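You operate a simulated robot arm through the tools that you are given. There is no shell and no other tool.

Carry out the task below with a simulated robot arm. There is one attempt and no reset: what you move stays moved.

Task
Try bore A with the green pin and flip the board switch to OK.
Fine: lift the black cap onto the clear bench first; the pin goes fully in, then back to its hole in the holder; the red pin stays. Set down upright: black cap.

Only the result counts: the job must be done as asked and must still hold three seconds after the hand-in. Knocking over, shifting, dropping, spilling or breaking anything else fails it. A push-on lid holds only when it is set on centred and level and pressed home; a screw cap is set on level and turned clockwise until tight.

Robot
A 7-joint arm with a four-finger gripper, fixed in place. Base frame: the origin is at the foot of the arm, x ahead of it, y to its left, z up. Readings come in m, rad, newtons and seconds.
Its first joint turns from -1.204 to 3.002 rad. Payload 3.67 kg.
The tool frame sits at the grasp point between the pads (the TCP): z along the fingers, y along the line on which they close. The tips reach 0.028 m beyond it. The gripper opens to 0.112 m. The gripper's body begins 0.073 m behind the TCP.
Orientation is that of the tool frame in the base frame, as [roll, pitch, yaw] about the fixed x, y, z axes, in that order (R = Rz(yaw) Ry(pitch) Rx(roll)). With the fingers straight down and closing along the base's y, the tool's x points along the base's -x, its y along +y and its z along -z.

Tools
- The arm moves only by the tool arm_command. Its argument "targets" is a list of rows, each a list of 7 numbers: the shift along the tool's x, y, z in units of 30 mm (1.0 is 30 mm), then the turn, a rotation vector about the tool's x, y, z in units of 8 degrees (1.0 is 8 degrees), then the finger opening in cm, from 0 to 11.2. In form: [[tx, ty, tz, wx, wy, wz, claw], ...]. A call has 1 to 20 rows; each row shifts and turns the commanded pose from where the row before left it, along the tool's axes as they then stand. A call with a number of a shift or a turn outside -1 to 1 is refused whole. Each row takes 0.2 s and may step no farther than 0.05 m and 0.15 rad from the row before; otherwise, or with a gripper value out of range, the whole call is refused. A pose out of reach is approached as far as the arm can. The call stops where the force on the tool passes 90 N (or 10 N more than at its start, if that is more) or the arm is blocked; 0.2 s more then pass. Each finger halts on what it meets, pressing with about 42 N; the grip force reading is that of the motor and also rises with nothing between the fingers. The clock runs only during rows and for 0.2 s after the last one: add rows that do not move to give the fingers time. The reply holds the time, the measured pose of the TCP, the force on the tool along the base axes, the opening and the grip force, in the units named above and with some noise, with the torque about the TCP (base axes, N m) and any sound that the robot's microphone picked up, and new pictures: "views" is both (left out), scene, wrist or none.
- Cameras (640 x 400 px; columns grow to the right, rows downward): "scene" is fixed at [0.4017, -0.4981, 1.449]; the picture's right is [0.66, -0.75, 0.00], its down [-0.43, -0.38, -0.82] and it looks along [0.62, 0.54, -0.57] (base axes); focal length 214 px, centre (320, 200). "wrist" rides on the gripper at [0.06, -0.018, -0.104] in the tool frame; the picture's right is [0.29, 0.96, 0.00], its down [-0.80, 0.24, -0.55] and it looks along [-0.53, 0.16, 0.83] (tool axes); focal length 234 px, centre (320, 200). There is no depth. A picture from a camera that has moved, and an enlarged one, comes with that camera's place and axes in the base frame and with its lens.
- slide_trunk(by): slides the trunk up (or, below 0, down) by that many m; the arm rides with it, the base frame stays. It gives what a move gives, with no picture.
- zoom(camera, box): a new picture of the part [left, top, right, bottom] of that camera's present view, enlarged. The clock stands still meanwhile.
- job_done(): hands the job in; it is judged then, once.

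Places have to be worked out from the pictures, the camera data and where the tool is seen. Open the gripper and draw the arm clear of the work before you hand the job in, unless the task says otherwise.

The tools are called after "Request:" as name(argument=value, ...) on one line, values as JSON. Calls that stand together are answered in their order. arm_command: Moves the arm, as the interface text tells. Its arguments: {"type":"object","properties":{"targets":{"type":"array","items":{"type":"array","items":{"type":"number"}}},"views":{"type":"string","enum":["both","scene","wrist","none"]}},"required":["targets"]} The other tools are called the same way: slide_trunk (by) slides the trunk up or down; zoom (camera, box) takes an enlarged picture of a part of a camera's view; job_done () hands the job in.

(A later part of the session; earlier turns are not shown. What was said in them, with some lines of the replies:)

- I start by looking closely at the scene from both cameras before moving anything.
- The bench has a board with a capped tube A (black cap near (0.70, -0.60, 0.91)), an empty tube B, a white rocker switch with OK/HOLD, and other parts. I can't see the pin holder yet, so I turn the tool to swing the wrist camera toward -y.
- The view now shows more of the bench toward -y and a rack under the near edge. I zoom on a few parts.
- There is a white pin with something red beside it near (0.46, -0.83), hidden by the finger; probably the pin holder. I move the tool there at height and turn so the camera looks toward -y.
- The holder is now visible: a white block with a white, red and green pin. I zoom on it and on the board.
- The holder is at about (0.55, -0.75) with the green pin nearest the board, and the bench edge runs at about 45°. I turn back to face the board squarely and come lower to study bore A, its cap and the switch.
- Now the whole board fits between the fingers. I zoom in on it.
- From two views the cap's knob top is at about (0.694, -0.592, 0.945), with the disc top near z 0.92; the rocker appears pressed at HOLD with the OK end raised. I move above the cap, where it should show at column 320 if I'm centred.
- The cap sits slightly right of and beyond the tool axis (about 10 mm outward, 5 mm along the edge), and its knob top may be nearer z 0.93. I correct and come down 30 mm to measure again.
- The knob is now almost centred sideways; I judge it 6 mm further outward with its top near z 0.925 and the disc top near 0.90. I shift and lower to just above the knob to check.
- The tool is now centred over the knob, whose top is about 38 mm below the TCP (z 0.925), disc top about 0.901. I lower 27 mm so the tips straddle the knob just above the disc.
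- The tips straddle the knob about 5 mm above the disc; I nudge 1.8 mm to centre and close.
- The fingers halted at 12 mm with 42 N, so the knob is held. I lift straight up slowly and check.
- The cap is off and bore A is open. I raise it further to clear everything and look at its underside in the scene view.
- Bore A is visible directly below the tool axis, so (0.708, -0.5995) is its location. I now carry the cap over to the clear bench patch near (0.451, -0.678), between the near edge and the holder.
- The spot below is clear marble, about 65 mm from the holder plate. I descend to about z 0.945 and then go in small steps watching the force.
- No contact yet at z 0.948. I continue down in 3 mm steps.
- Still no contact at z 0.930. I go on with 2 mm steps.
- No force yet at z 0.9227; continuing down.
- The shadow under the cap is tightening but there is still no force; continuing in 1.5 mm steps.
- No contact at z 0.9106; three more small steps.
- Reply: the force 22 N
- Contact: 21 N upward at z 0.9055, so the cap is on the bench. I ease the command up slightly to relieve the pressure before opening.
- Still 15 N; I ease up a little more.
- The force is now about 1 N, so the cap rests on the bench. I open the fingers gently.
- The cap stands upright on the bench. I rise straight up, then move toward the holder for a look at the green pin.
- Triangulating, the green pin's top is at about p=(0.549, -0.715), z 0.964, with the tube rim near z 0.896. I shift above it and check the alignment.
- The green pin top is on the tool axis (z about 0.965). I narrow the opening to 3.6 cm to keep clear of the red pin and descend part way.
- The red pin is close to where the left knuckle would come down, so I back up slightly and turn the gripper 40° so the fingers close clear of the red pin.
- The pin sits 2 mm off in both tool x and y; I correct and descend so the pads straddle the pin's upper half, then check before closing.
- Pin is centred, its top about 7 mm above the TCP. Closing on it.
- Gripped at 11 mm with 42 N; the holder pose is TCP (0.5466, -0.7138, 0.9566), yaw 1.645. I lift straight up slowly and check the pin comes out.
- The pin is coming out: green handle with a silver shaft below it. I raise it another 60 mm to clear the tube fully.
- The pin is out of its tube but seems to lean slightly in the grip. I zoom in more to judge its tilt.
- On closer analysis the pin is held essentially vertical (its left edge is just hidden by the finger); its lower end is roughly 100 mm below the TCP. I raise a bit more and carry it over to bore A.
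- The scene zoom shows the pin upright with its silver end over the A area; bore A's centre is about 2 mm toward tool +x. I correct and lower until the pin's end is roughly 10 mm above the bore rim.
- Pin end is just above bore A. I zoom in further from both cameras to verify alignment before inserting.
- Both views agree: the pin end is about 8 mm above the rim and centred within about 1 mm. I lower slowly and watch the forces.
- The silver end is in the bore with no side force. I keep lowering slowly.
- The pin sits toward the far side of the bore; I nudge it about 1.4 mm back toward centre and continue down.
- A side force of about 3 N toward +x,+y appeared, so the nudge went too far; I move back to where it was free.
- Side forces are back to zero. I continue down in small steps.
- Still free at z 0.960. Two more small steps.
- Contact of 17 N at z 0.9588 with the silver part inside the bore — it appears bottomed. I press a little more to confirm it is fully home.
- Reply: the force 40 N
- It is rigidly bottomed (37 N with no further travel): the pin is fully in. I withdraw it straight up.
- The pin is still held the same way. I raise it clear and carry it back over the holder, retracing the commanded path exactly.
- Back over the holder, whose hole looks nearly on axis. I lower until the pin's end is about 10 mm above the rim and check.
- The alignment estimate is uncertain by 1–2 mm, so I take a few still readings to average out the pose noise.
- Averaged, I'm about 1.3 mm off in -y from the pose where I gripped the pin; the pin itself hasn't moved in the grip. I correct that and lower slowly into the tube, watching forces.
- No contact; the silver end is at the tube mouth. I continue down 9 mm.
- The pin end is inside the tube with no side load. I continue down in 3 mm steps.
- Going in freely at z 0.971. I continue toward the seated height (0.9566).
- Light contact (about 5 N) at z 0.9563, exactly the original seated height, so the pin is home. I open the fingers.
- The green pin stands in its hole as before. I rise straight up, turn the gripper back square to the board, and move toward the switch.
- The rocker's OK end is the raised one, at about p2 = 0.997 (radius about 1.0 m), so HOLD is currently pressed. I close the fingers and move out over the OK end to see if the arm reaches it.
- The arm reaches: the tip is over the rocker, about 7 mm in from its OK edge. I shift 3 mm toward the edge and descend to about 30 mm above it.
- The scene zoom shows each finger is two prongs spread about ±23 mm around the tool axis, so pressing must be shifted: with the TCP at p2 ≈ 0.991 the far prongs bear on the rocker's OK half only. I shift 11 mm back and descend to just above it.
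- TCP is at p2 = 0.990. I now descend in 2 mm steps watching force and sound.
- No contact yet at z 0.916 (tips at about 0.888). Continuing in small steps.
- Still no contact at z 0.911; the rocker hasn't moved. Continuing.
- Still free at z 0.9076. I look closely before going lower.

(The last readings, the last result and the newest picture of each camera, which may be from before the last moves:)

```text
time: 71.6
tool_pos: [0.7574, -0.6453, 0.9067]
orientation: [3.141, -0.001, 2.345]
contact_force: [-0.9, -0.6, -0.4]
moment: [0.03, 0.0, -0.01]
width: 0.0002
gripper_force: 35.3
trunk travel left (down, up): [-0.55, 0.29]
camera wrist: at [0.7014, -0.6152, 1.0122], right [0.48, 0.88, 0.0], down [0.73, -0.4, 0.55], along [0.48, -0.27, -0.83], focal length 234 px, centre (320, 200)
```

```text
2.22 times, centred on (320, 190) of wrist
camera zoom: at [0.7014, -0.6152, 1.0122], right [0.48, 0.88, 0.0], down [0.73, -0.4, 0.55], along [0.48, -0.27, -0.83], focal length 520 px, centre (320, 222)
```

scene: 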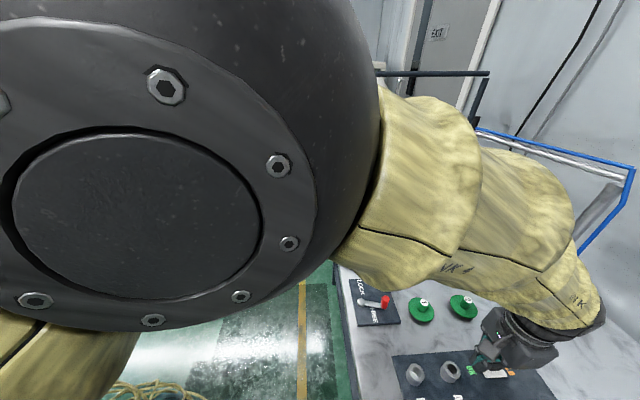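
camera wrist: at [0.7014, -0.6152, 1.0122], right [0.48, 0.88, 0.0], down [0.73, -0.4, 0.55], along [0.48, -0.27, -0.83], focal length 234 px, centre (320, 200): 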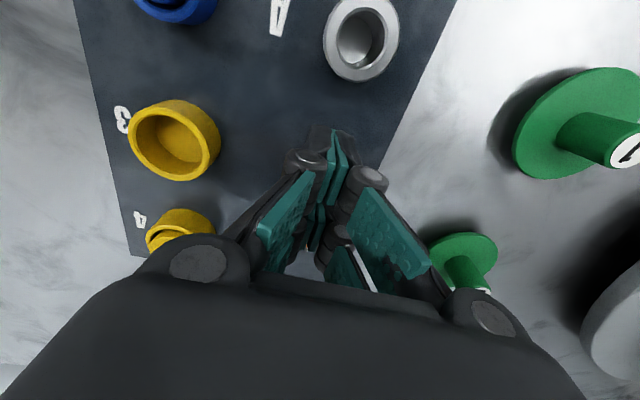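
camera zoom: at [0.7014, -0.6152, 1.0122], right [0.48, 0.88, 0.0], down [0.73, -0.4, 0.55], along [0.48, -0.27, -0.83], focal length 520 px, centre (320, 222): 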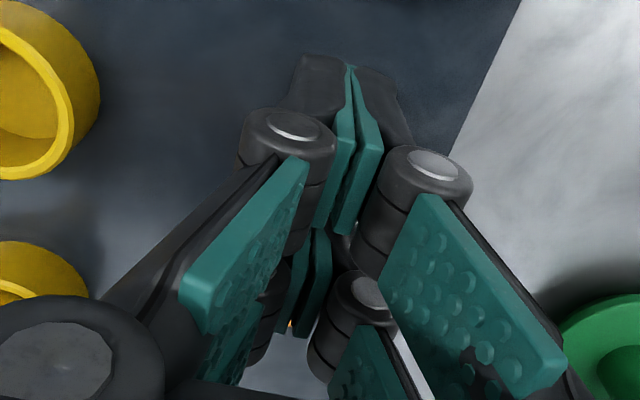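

The prongs are over the rocker's OK half but its top is lower than I thought. I continue in 1.5 mm steps.

Request:
arm_command(targets=[[0, 0, 0.05, 0, 0, 0, 0], [0, 0, 0, 0, 0, 0, 0]], views="none")

Request:
arm_command(targets=[[0, 0, 0.05, 0, 0, 0, 0], [0, 0, 0, 0, 0, 0, 0]], views="none")

```text
time: 72.2
tool_pos: [0.7568, -0.6443, 0.9059]
orientation: [3.141, 0.0, 2.344]
contact_force: [-0.5, -0.1, 0.6]
moment: [-0.02, -0.01, 0.02]
width: 0.0063
gripper_force: 35.3
trunk travel left (down, up): [-0.55, 0.29]
```

```text
time: 72.8
tool_pos: [0.7561, -0.6447, 0.905]
orientation: [-3.14, 0.001, 2.344]
contact_force: [-0.8, 0.9, 0.1]
moment: [-0.02, -0.01, 0.03]
width: 0.0001
gripper_force: 35.6
trunk travel left (down, up): [-0.55, 0.29]
```

No firm contact yet at 0.905. Two more 1.5 mm steps.

Request:
arm_command(targets=[[0, 0, 0.05, 0, 0, 0, 0], [0, 0, 0, 0, 0, 0, 0]], views="none")

Request:
arm_command(targets=[[0, 0, 0.05, 0, 0, 0, 0], [0, 0, 0, 0, 0, 0, 0]], views="none")

Request:
zoom(camera="scene", box=[455, 350, 515, 392])

```text
time: 73.4
tool_pos: [0.7571, -0.6437, 0.9032]
orientation: [-3.141, 0.0, 2.345]
contact_force: [-0.2, -0.6, -0.4]
moment: [-0.02, 0.01, -0.03]
width: 0.0
gripper_force: 35.5
trunk travel left (down, up): [-0.55, 0.29]
```

```text
time: 74.0
tool_pos: [0.7564, -0.6445, 0.9032]
orientation: [3.141, 0.002, 2.344]
contact_force: [3.2, -2.7, 9.2]
moment: [-0.21, -0.23, -0.05]
width: 0.0063
gripper_force: 35.7
trunk travel left (down, up): [-0.55, 0.29]
```

```text
9.52 times, centred on (485, 371) of scene
camera zoom: at [0.4017, -0.4981, 1.449], right [0.66, -0.75, 0.0], down [-0.43, -0.38, -0.82], along [0.62, 0.54, -0.57], focal length 2043 px, centre (-1251, -1429)
```

zoom: 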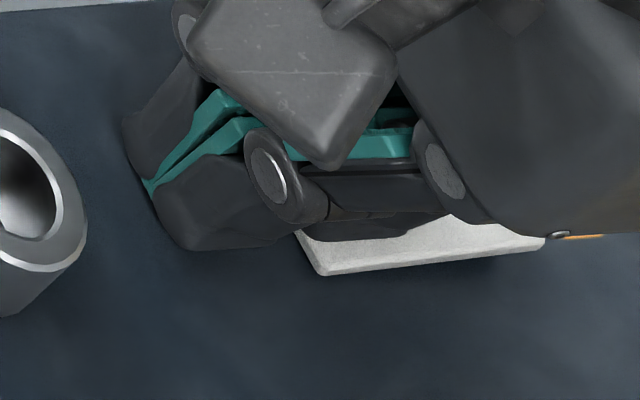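

Contact of about 9 N, and the rocker has tilted: its OK end is now low and the HOLD end raised. I press slightly more to make sure it's home.

Request:
arm_command(targets=[[0, 0, 0.05, 0, 0, 0, 0], [0, 0, 0, 0, 0, 0, 0]], views="none")

Request:
zoom(camera="scene", box=[455, 350, 515, 392])

```text
time: 74.6
tool_pos: [0.7568, -0.6433, 0.9034]
orientation: [3.14, 0.003, 2.343]
contact_force: [5.3, -6.6, 22.7]
moment: [-0.55, -0.49, -0.02]
width: 0.0061
gripper_force: 36.1
trunk travel left (down, up): [-0.55, 0.29]
```

```text
9.52 times, centred on (485, 371) of scene
camera zoom: at [0.4017, -0.4981, 1.449], right [0.66, -0.75, 0.0], down [-0.43, -0.38, -0.82], along [0.62, 0.54, -0.57], focal length 2043 px, centre (-1251, -1429)
```

zoom: 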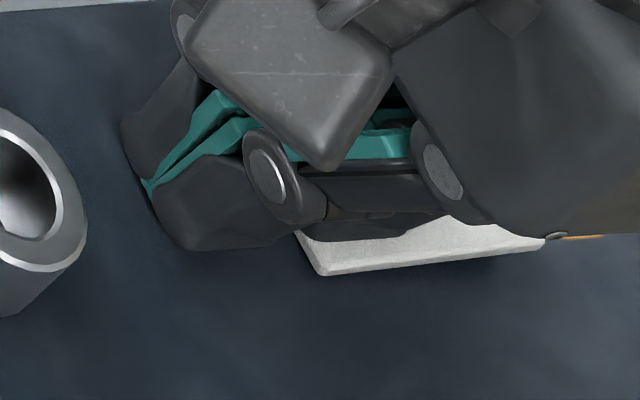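

Rigid now (23 N, no further movement). I lift off and inspect the switch.

Request:
arm_command(targets=[[0, 0, -0.3, 0, 0, 0, 0], [0, 0, -0.6, 0, 0, 0, 0], [0, 0, -0.9, 0, 0, 0, 0], [0, 0, -0.9, 0, 0, 0, 0], [0, 0, -0.9, 0, 0, 0, 0], [0.8, 0, -0.6, 0, 0, 0, 2], [0.8, 0, 0, 0, 0, 0, 5], [0, 0, 0, 0, 0, 0, 5]], views="both")

Request:
zoom(camera="wrist", box=[250, 80, 390, 200])

Request:
zoom(camera="scene", box=[400, 320, 540, 400])

```text
time: 76.4
tool_pos: [0.7235, -0.6119, 1.0257]
orientation: [-3.14, 0.0, 2.345]
contact_force: [0.5, -0.7, 0.3]
moment: [0.02, -0.04, 0.02]
width: 0.05
gripper_force: 0.1
trunk travel left (down, up): [-0.55, 0.29]
camera wrist: at [0.6677, -0.582, 1.1318], right [0.48, 0.88, 0.0], down [0.73, -0.4, 0.55], along [0.48, -0.27, -0.83], focal length 234 px, centre (320, 200)
```

scene: 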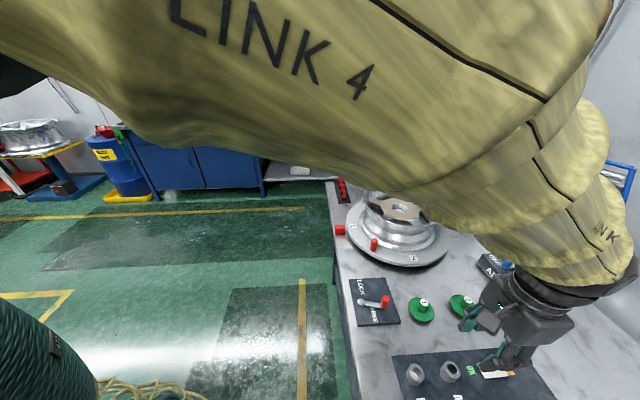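
wrist: 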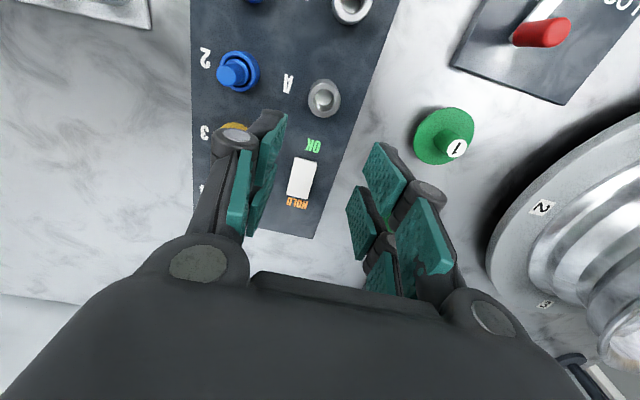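

```text
3.33 times, centred on (320, 140) of wrist
camera zoom: at [0.6677, -0.582, 1.1318], right [0.48, 0.88, 0.0], down [0.73, -0.4, 0.55], along [0.48, -0.27, -0.83], focal length 781 px, centre (320, 400)
```

zoom: 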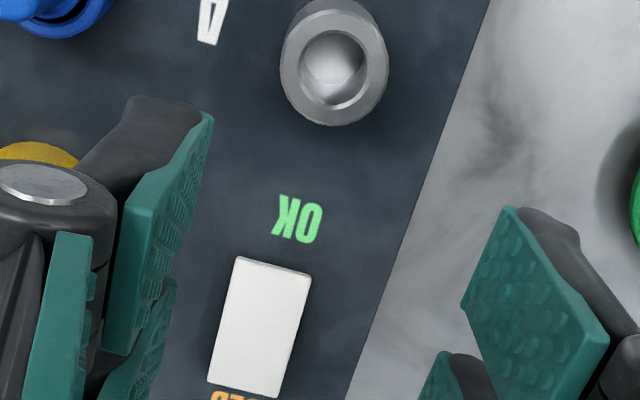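

```text
4.57 times, centred on (470, 360) of scene
camera zoom: at [0.4017, -0.4981, 1.449], right [0.66, -0.75, 0.0], down [-0.43, -0.38, -0.82], along [0.62, 0.54, -0.57], focal length 980 px, centre (-366, -531)
```

zoom: 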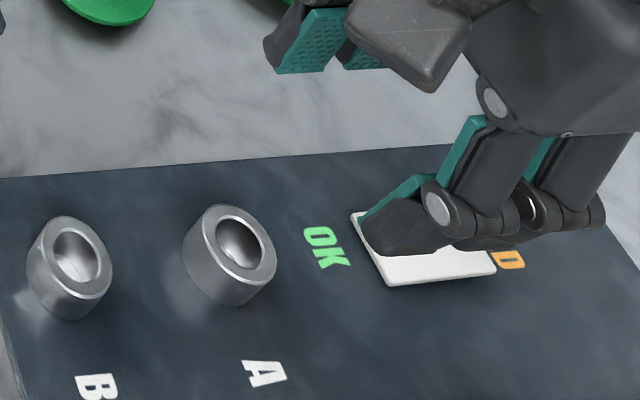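

The rocker stays tilted with the HOLD end up (now hiding part of the HOLD text from the wrist camera). I draw the arm up and back toward the starting area to inspect everything.

Request:
arm_command(targets=[[0, 0, -0.9, 0, 0, 0, 5], [0, 0, -0.9, 0, 0, 0, 5], [0, 0, -0.9, 0, 0, 0, 5], [0, 0, -0.9, 0, 0, 0, 5], [0, 0, -0.9, 0, 0, 0, 5], [0, 0, -0.9, 0, 0, 0, 5], [0, 0, -0.9, 0, 0, 0, 5], [0.933, 0.474, 0, 0, 0, 0, 8], [0.933, 0.474, 0, 0, 0, 0, 11], [0.933, 0.474, 0, 0, 0, 0, 11], [0.933, 0.474, 0, 0, 0, 0, 11], [0.933, 0.474, 0, 0, 0, 0, 11], [0.933, 0.474, 0, 0, 0, 0, 11], [0.933, 0.474, 0, 0, 0, 0, 11], [0.933, 0.474, 0, 0, 0, 0, 11], [0.933, 0.474, 0, 0, 0, 0, 11], [0.933, 0.474, 0, 0, 0, 0, 11], [0, 0, 0, 0, 0, 0, 11]], views="both")

Request:
zoom(camera="scene", box=[400, 320, 540, 400])

Request:
zoom(camera="wrist", box=[0, 80, 320, 280])

```text
time: 80.2
tool_pos: [0.6313, -0.3114, 1.2167]
orientation: [-3.141, -0.001, 2.344]
contact_force: [-0.2, 0.1, -0.7]
moment: [0.04, 0.04, 0.0]
width: 0.1099
gripper_force: 0.1
trunk travel left (down, up): [-0.55, 0.29]
camera wrist: at [0.5746, -0.2814, 1.3212], right [0.48, 0.88, 0.0], down [0.73, -0.4, 0.55], along [0.48, -0.27, -0.83], focal length 234 px, centre (320, 200)
```

scene: 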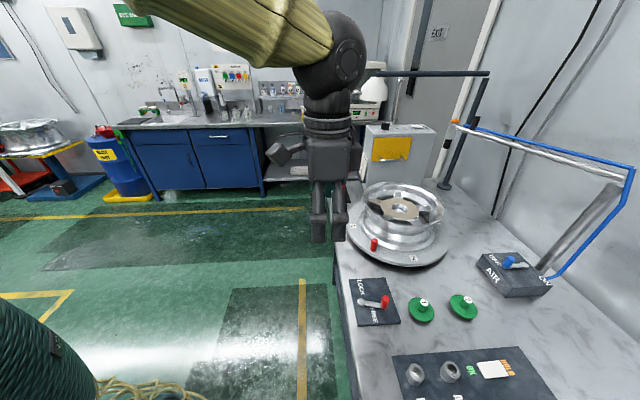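
wrist: 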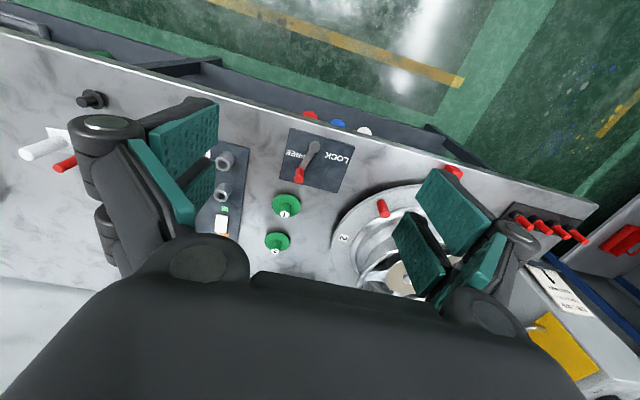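

```text
4.57 times, centred on (470, 360) of scene
camera zoom: at [0.4017, -0.4981, 1.449], right [0.66, -0.75, 0.0], down [-0.43, -0.38, -0.82], along [0.62, 0.54, -0.57], focal length 980 px, centre (-366, -531)
```

zoom: 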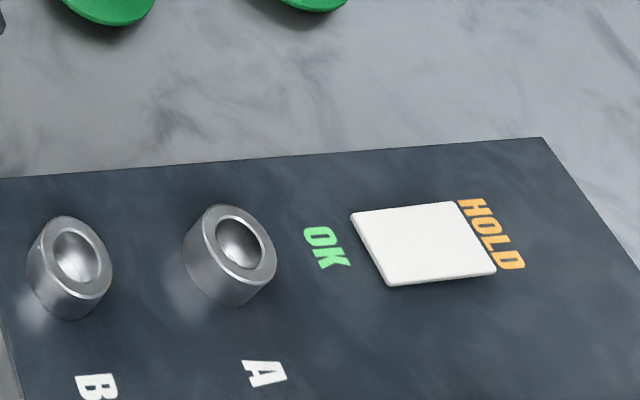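

```text
2.00 times, centred on (160, 180) of wrist
camera zoom: at [0.5746, -0.2814, 1.3212], right [0.48, 0.88, 0.0], down [0.73, -0.4, 0.55], along [0.48, -0.27, -0.83], focal length 468 px, centre (640, 240)
```

zoom: 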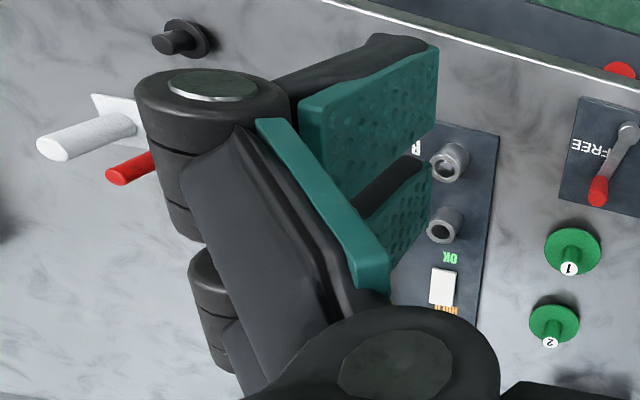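

The switch now reads OK (OK end down, HOLD end up). I narrow the fingers so the wrist camera can see the holder and cap.

Request:
arm_command(targets=[[0, 0, 0, 0, 0, 0, 5], [0, 0, 0, 0, 0, 0, 5], [0, 0, 0, 0, 0, 0, 5]], views="wrist")

Request:
zoom(camera="wrist", box=[0, 70, 200, 220])

Request:
zoom(camera="wrist", box=[20, 80, 130, 180])

```text
time: 81.0
tool_pos: [0.6298, -0.3101, 1.2171]
orientation: [3.141, 0.0, 2.344]
contact_force: [-1.0, -0.6, -0.4]
moment: [-0.03, 0.03, -0.01]
width: 0.0499
gripper_force: 0.0
trunk travel left (down, up): [-0.55, 0.29]
camera wrist: at [0.5744, -0.2807, 1.3216], right [0.48, 0.88, 0.0], down [0.73, -0.4, 0.55], along [0.48, -0.27, -0.83], focal length 234 px, centre (320, 200)
```

wrist: 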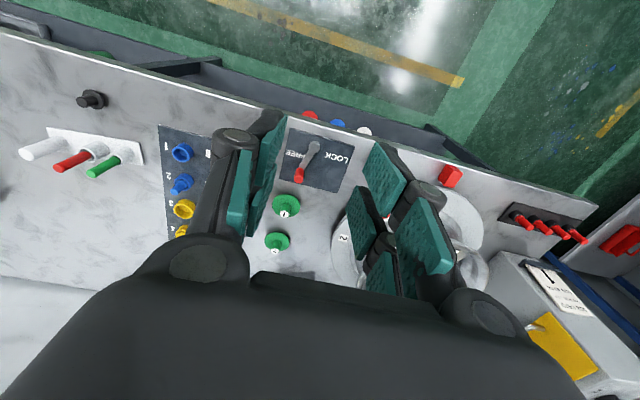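

```text
2.67 times, centred on (100, 145) of wrist
camera zoom: at [0.5744, -0.2807, 1.3216], right [0.48, 0.88, 0.0], down [0.73, -0.4, 0.55], along [0.48, -0.27, -0.83], focal length 624 px, centre (907, 347)
```

zoom: 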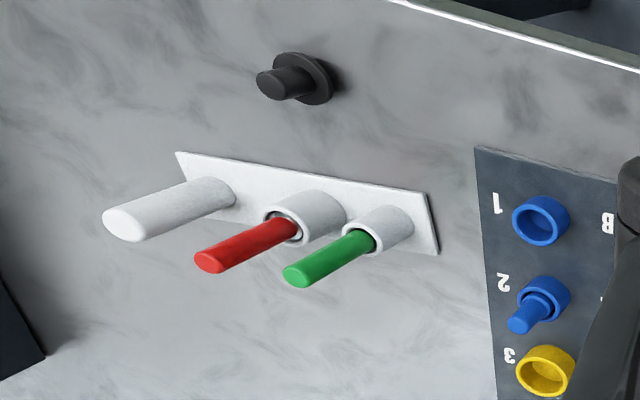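

```text
4.00 times, centred on (75, 130) of wrist
camera zoom: at [0.5744, -0.2807, 1.3216], right [0.48, 0.88, 0.0], down [0.73, -0.4, 0.55], along [0.48, -0.27, -0.83], focal length 937 px, centre (1300, 480)
```

zoom: 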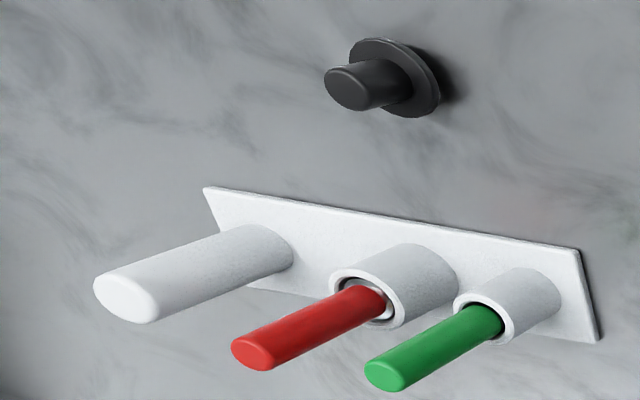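

The cap stands upright on the bench, both pins are seated in their holes, bore A is open, and the switch is at OK. I open the gripper fully, then hand in.

Request:
arm_command(targets=[[0, 0, 0, 0, 0, 0, 11], [0, 0, 0, 0, 0, 0, 11], [0, 0, 0, 0, 0, 0, 11]], views="scene")

```text
time: 81.8
tool_pos: [0.6309, -0.3097, 1.2171]
orientation: [3.14, 0.0, 2.344]
contact_force: [-0.4, 0.4, 0.0]
moment: [-0.04, 0.0, 0.04]
width: 0.1098
gripper_force: 0.0
trunk travel left (down, up): [-0.55, 0.29]
```

scene: 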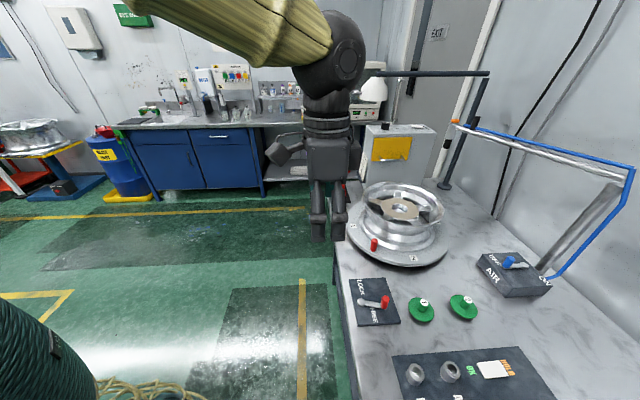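

The gripper is open, the arm is clear of the work, and every part is where it was asked to be. I hand the job in.

Request:
job_done()

```text
The job is handed in.
```

I tried bore A with the green pin and flipped the board switch to OK, then handed the job in. The hand-in gave no verdict, so what follows comes from my own readings and the last pictures.

- **Black cap:** lifted off bore A and standing upright on clear bench, about 65 mm from the pin holder.
- **Green pin:** it went in until it bottomed; pressing to 37 N moved it no further. It is back in its own hole at the same height I picked it up from.
- **Red pin:** not touched, still in its hole.
- **Switch:** the OK end is down and the HOLD end is up, and it stayed that way after I lifted off. I heard no click when it flipped.

The gripper is open and the arm is drawn back near where it started.
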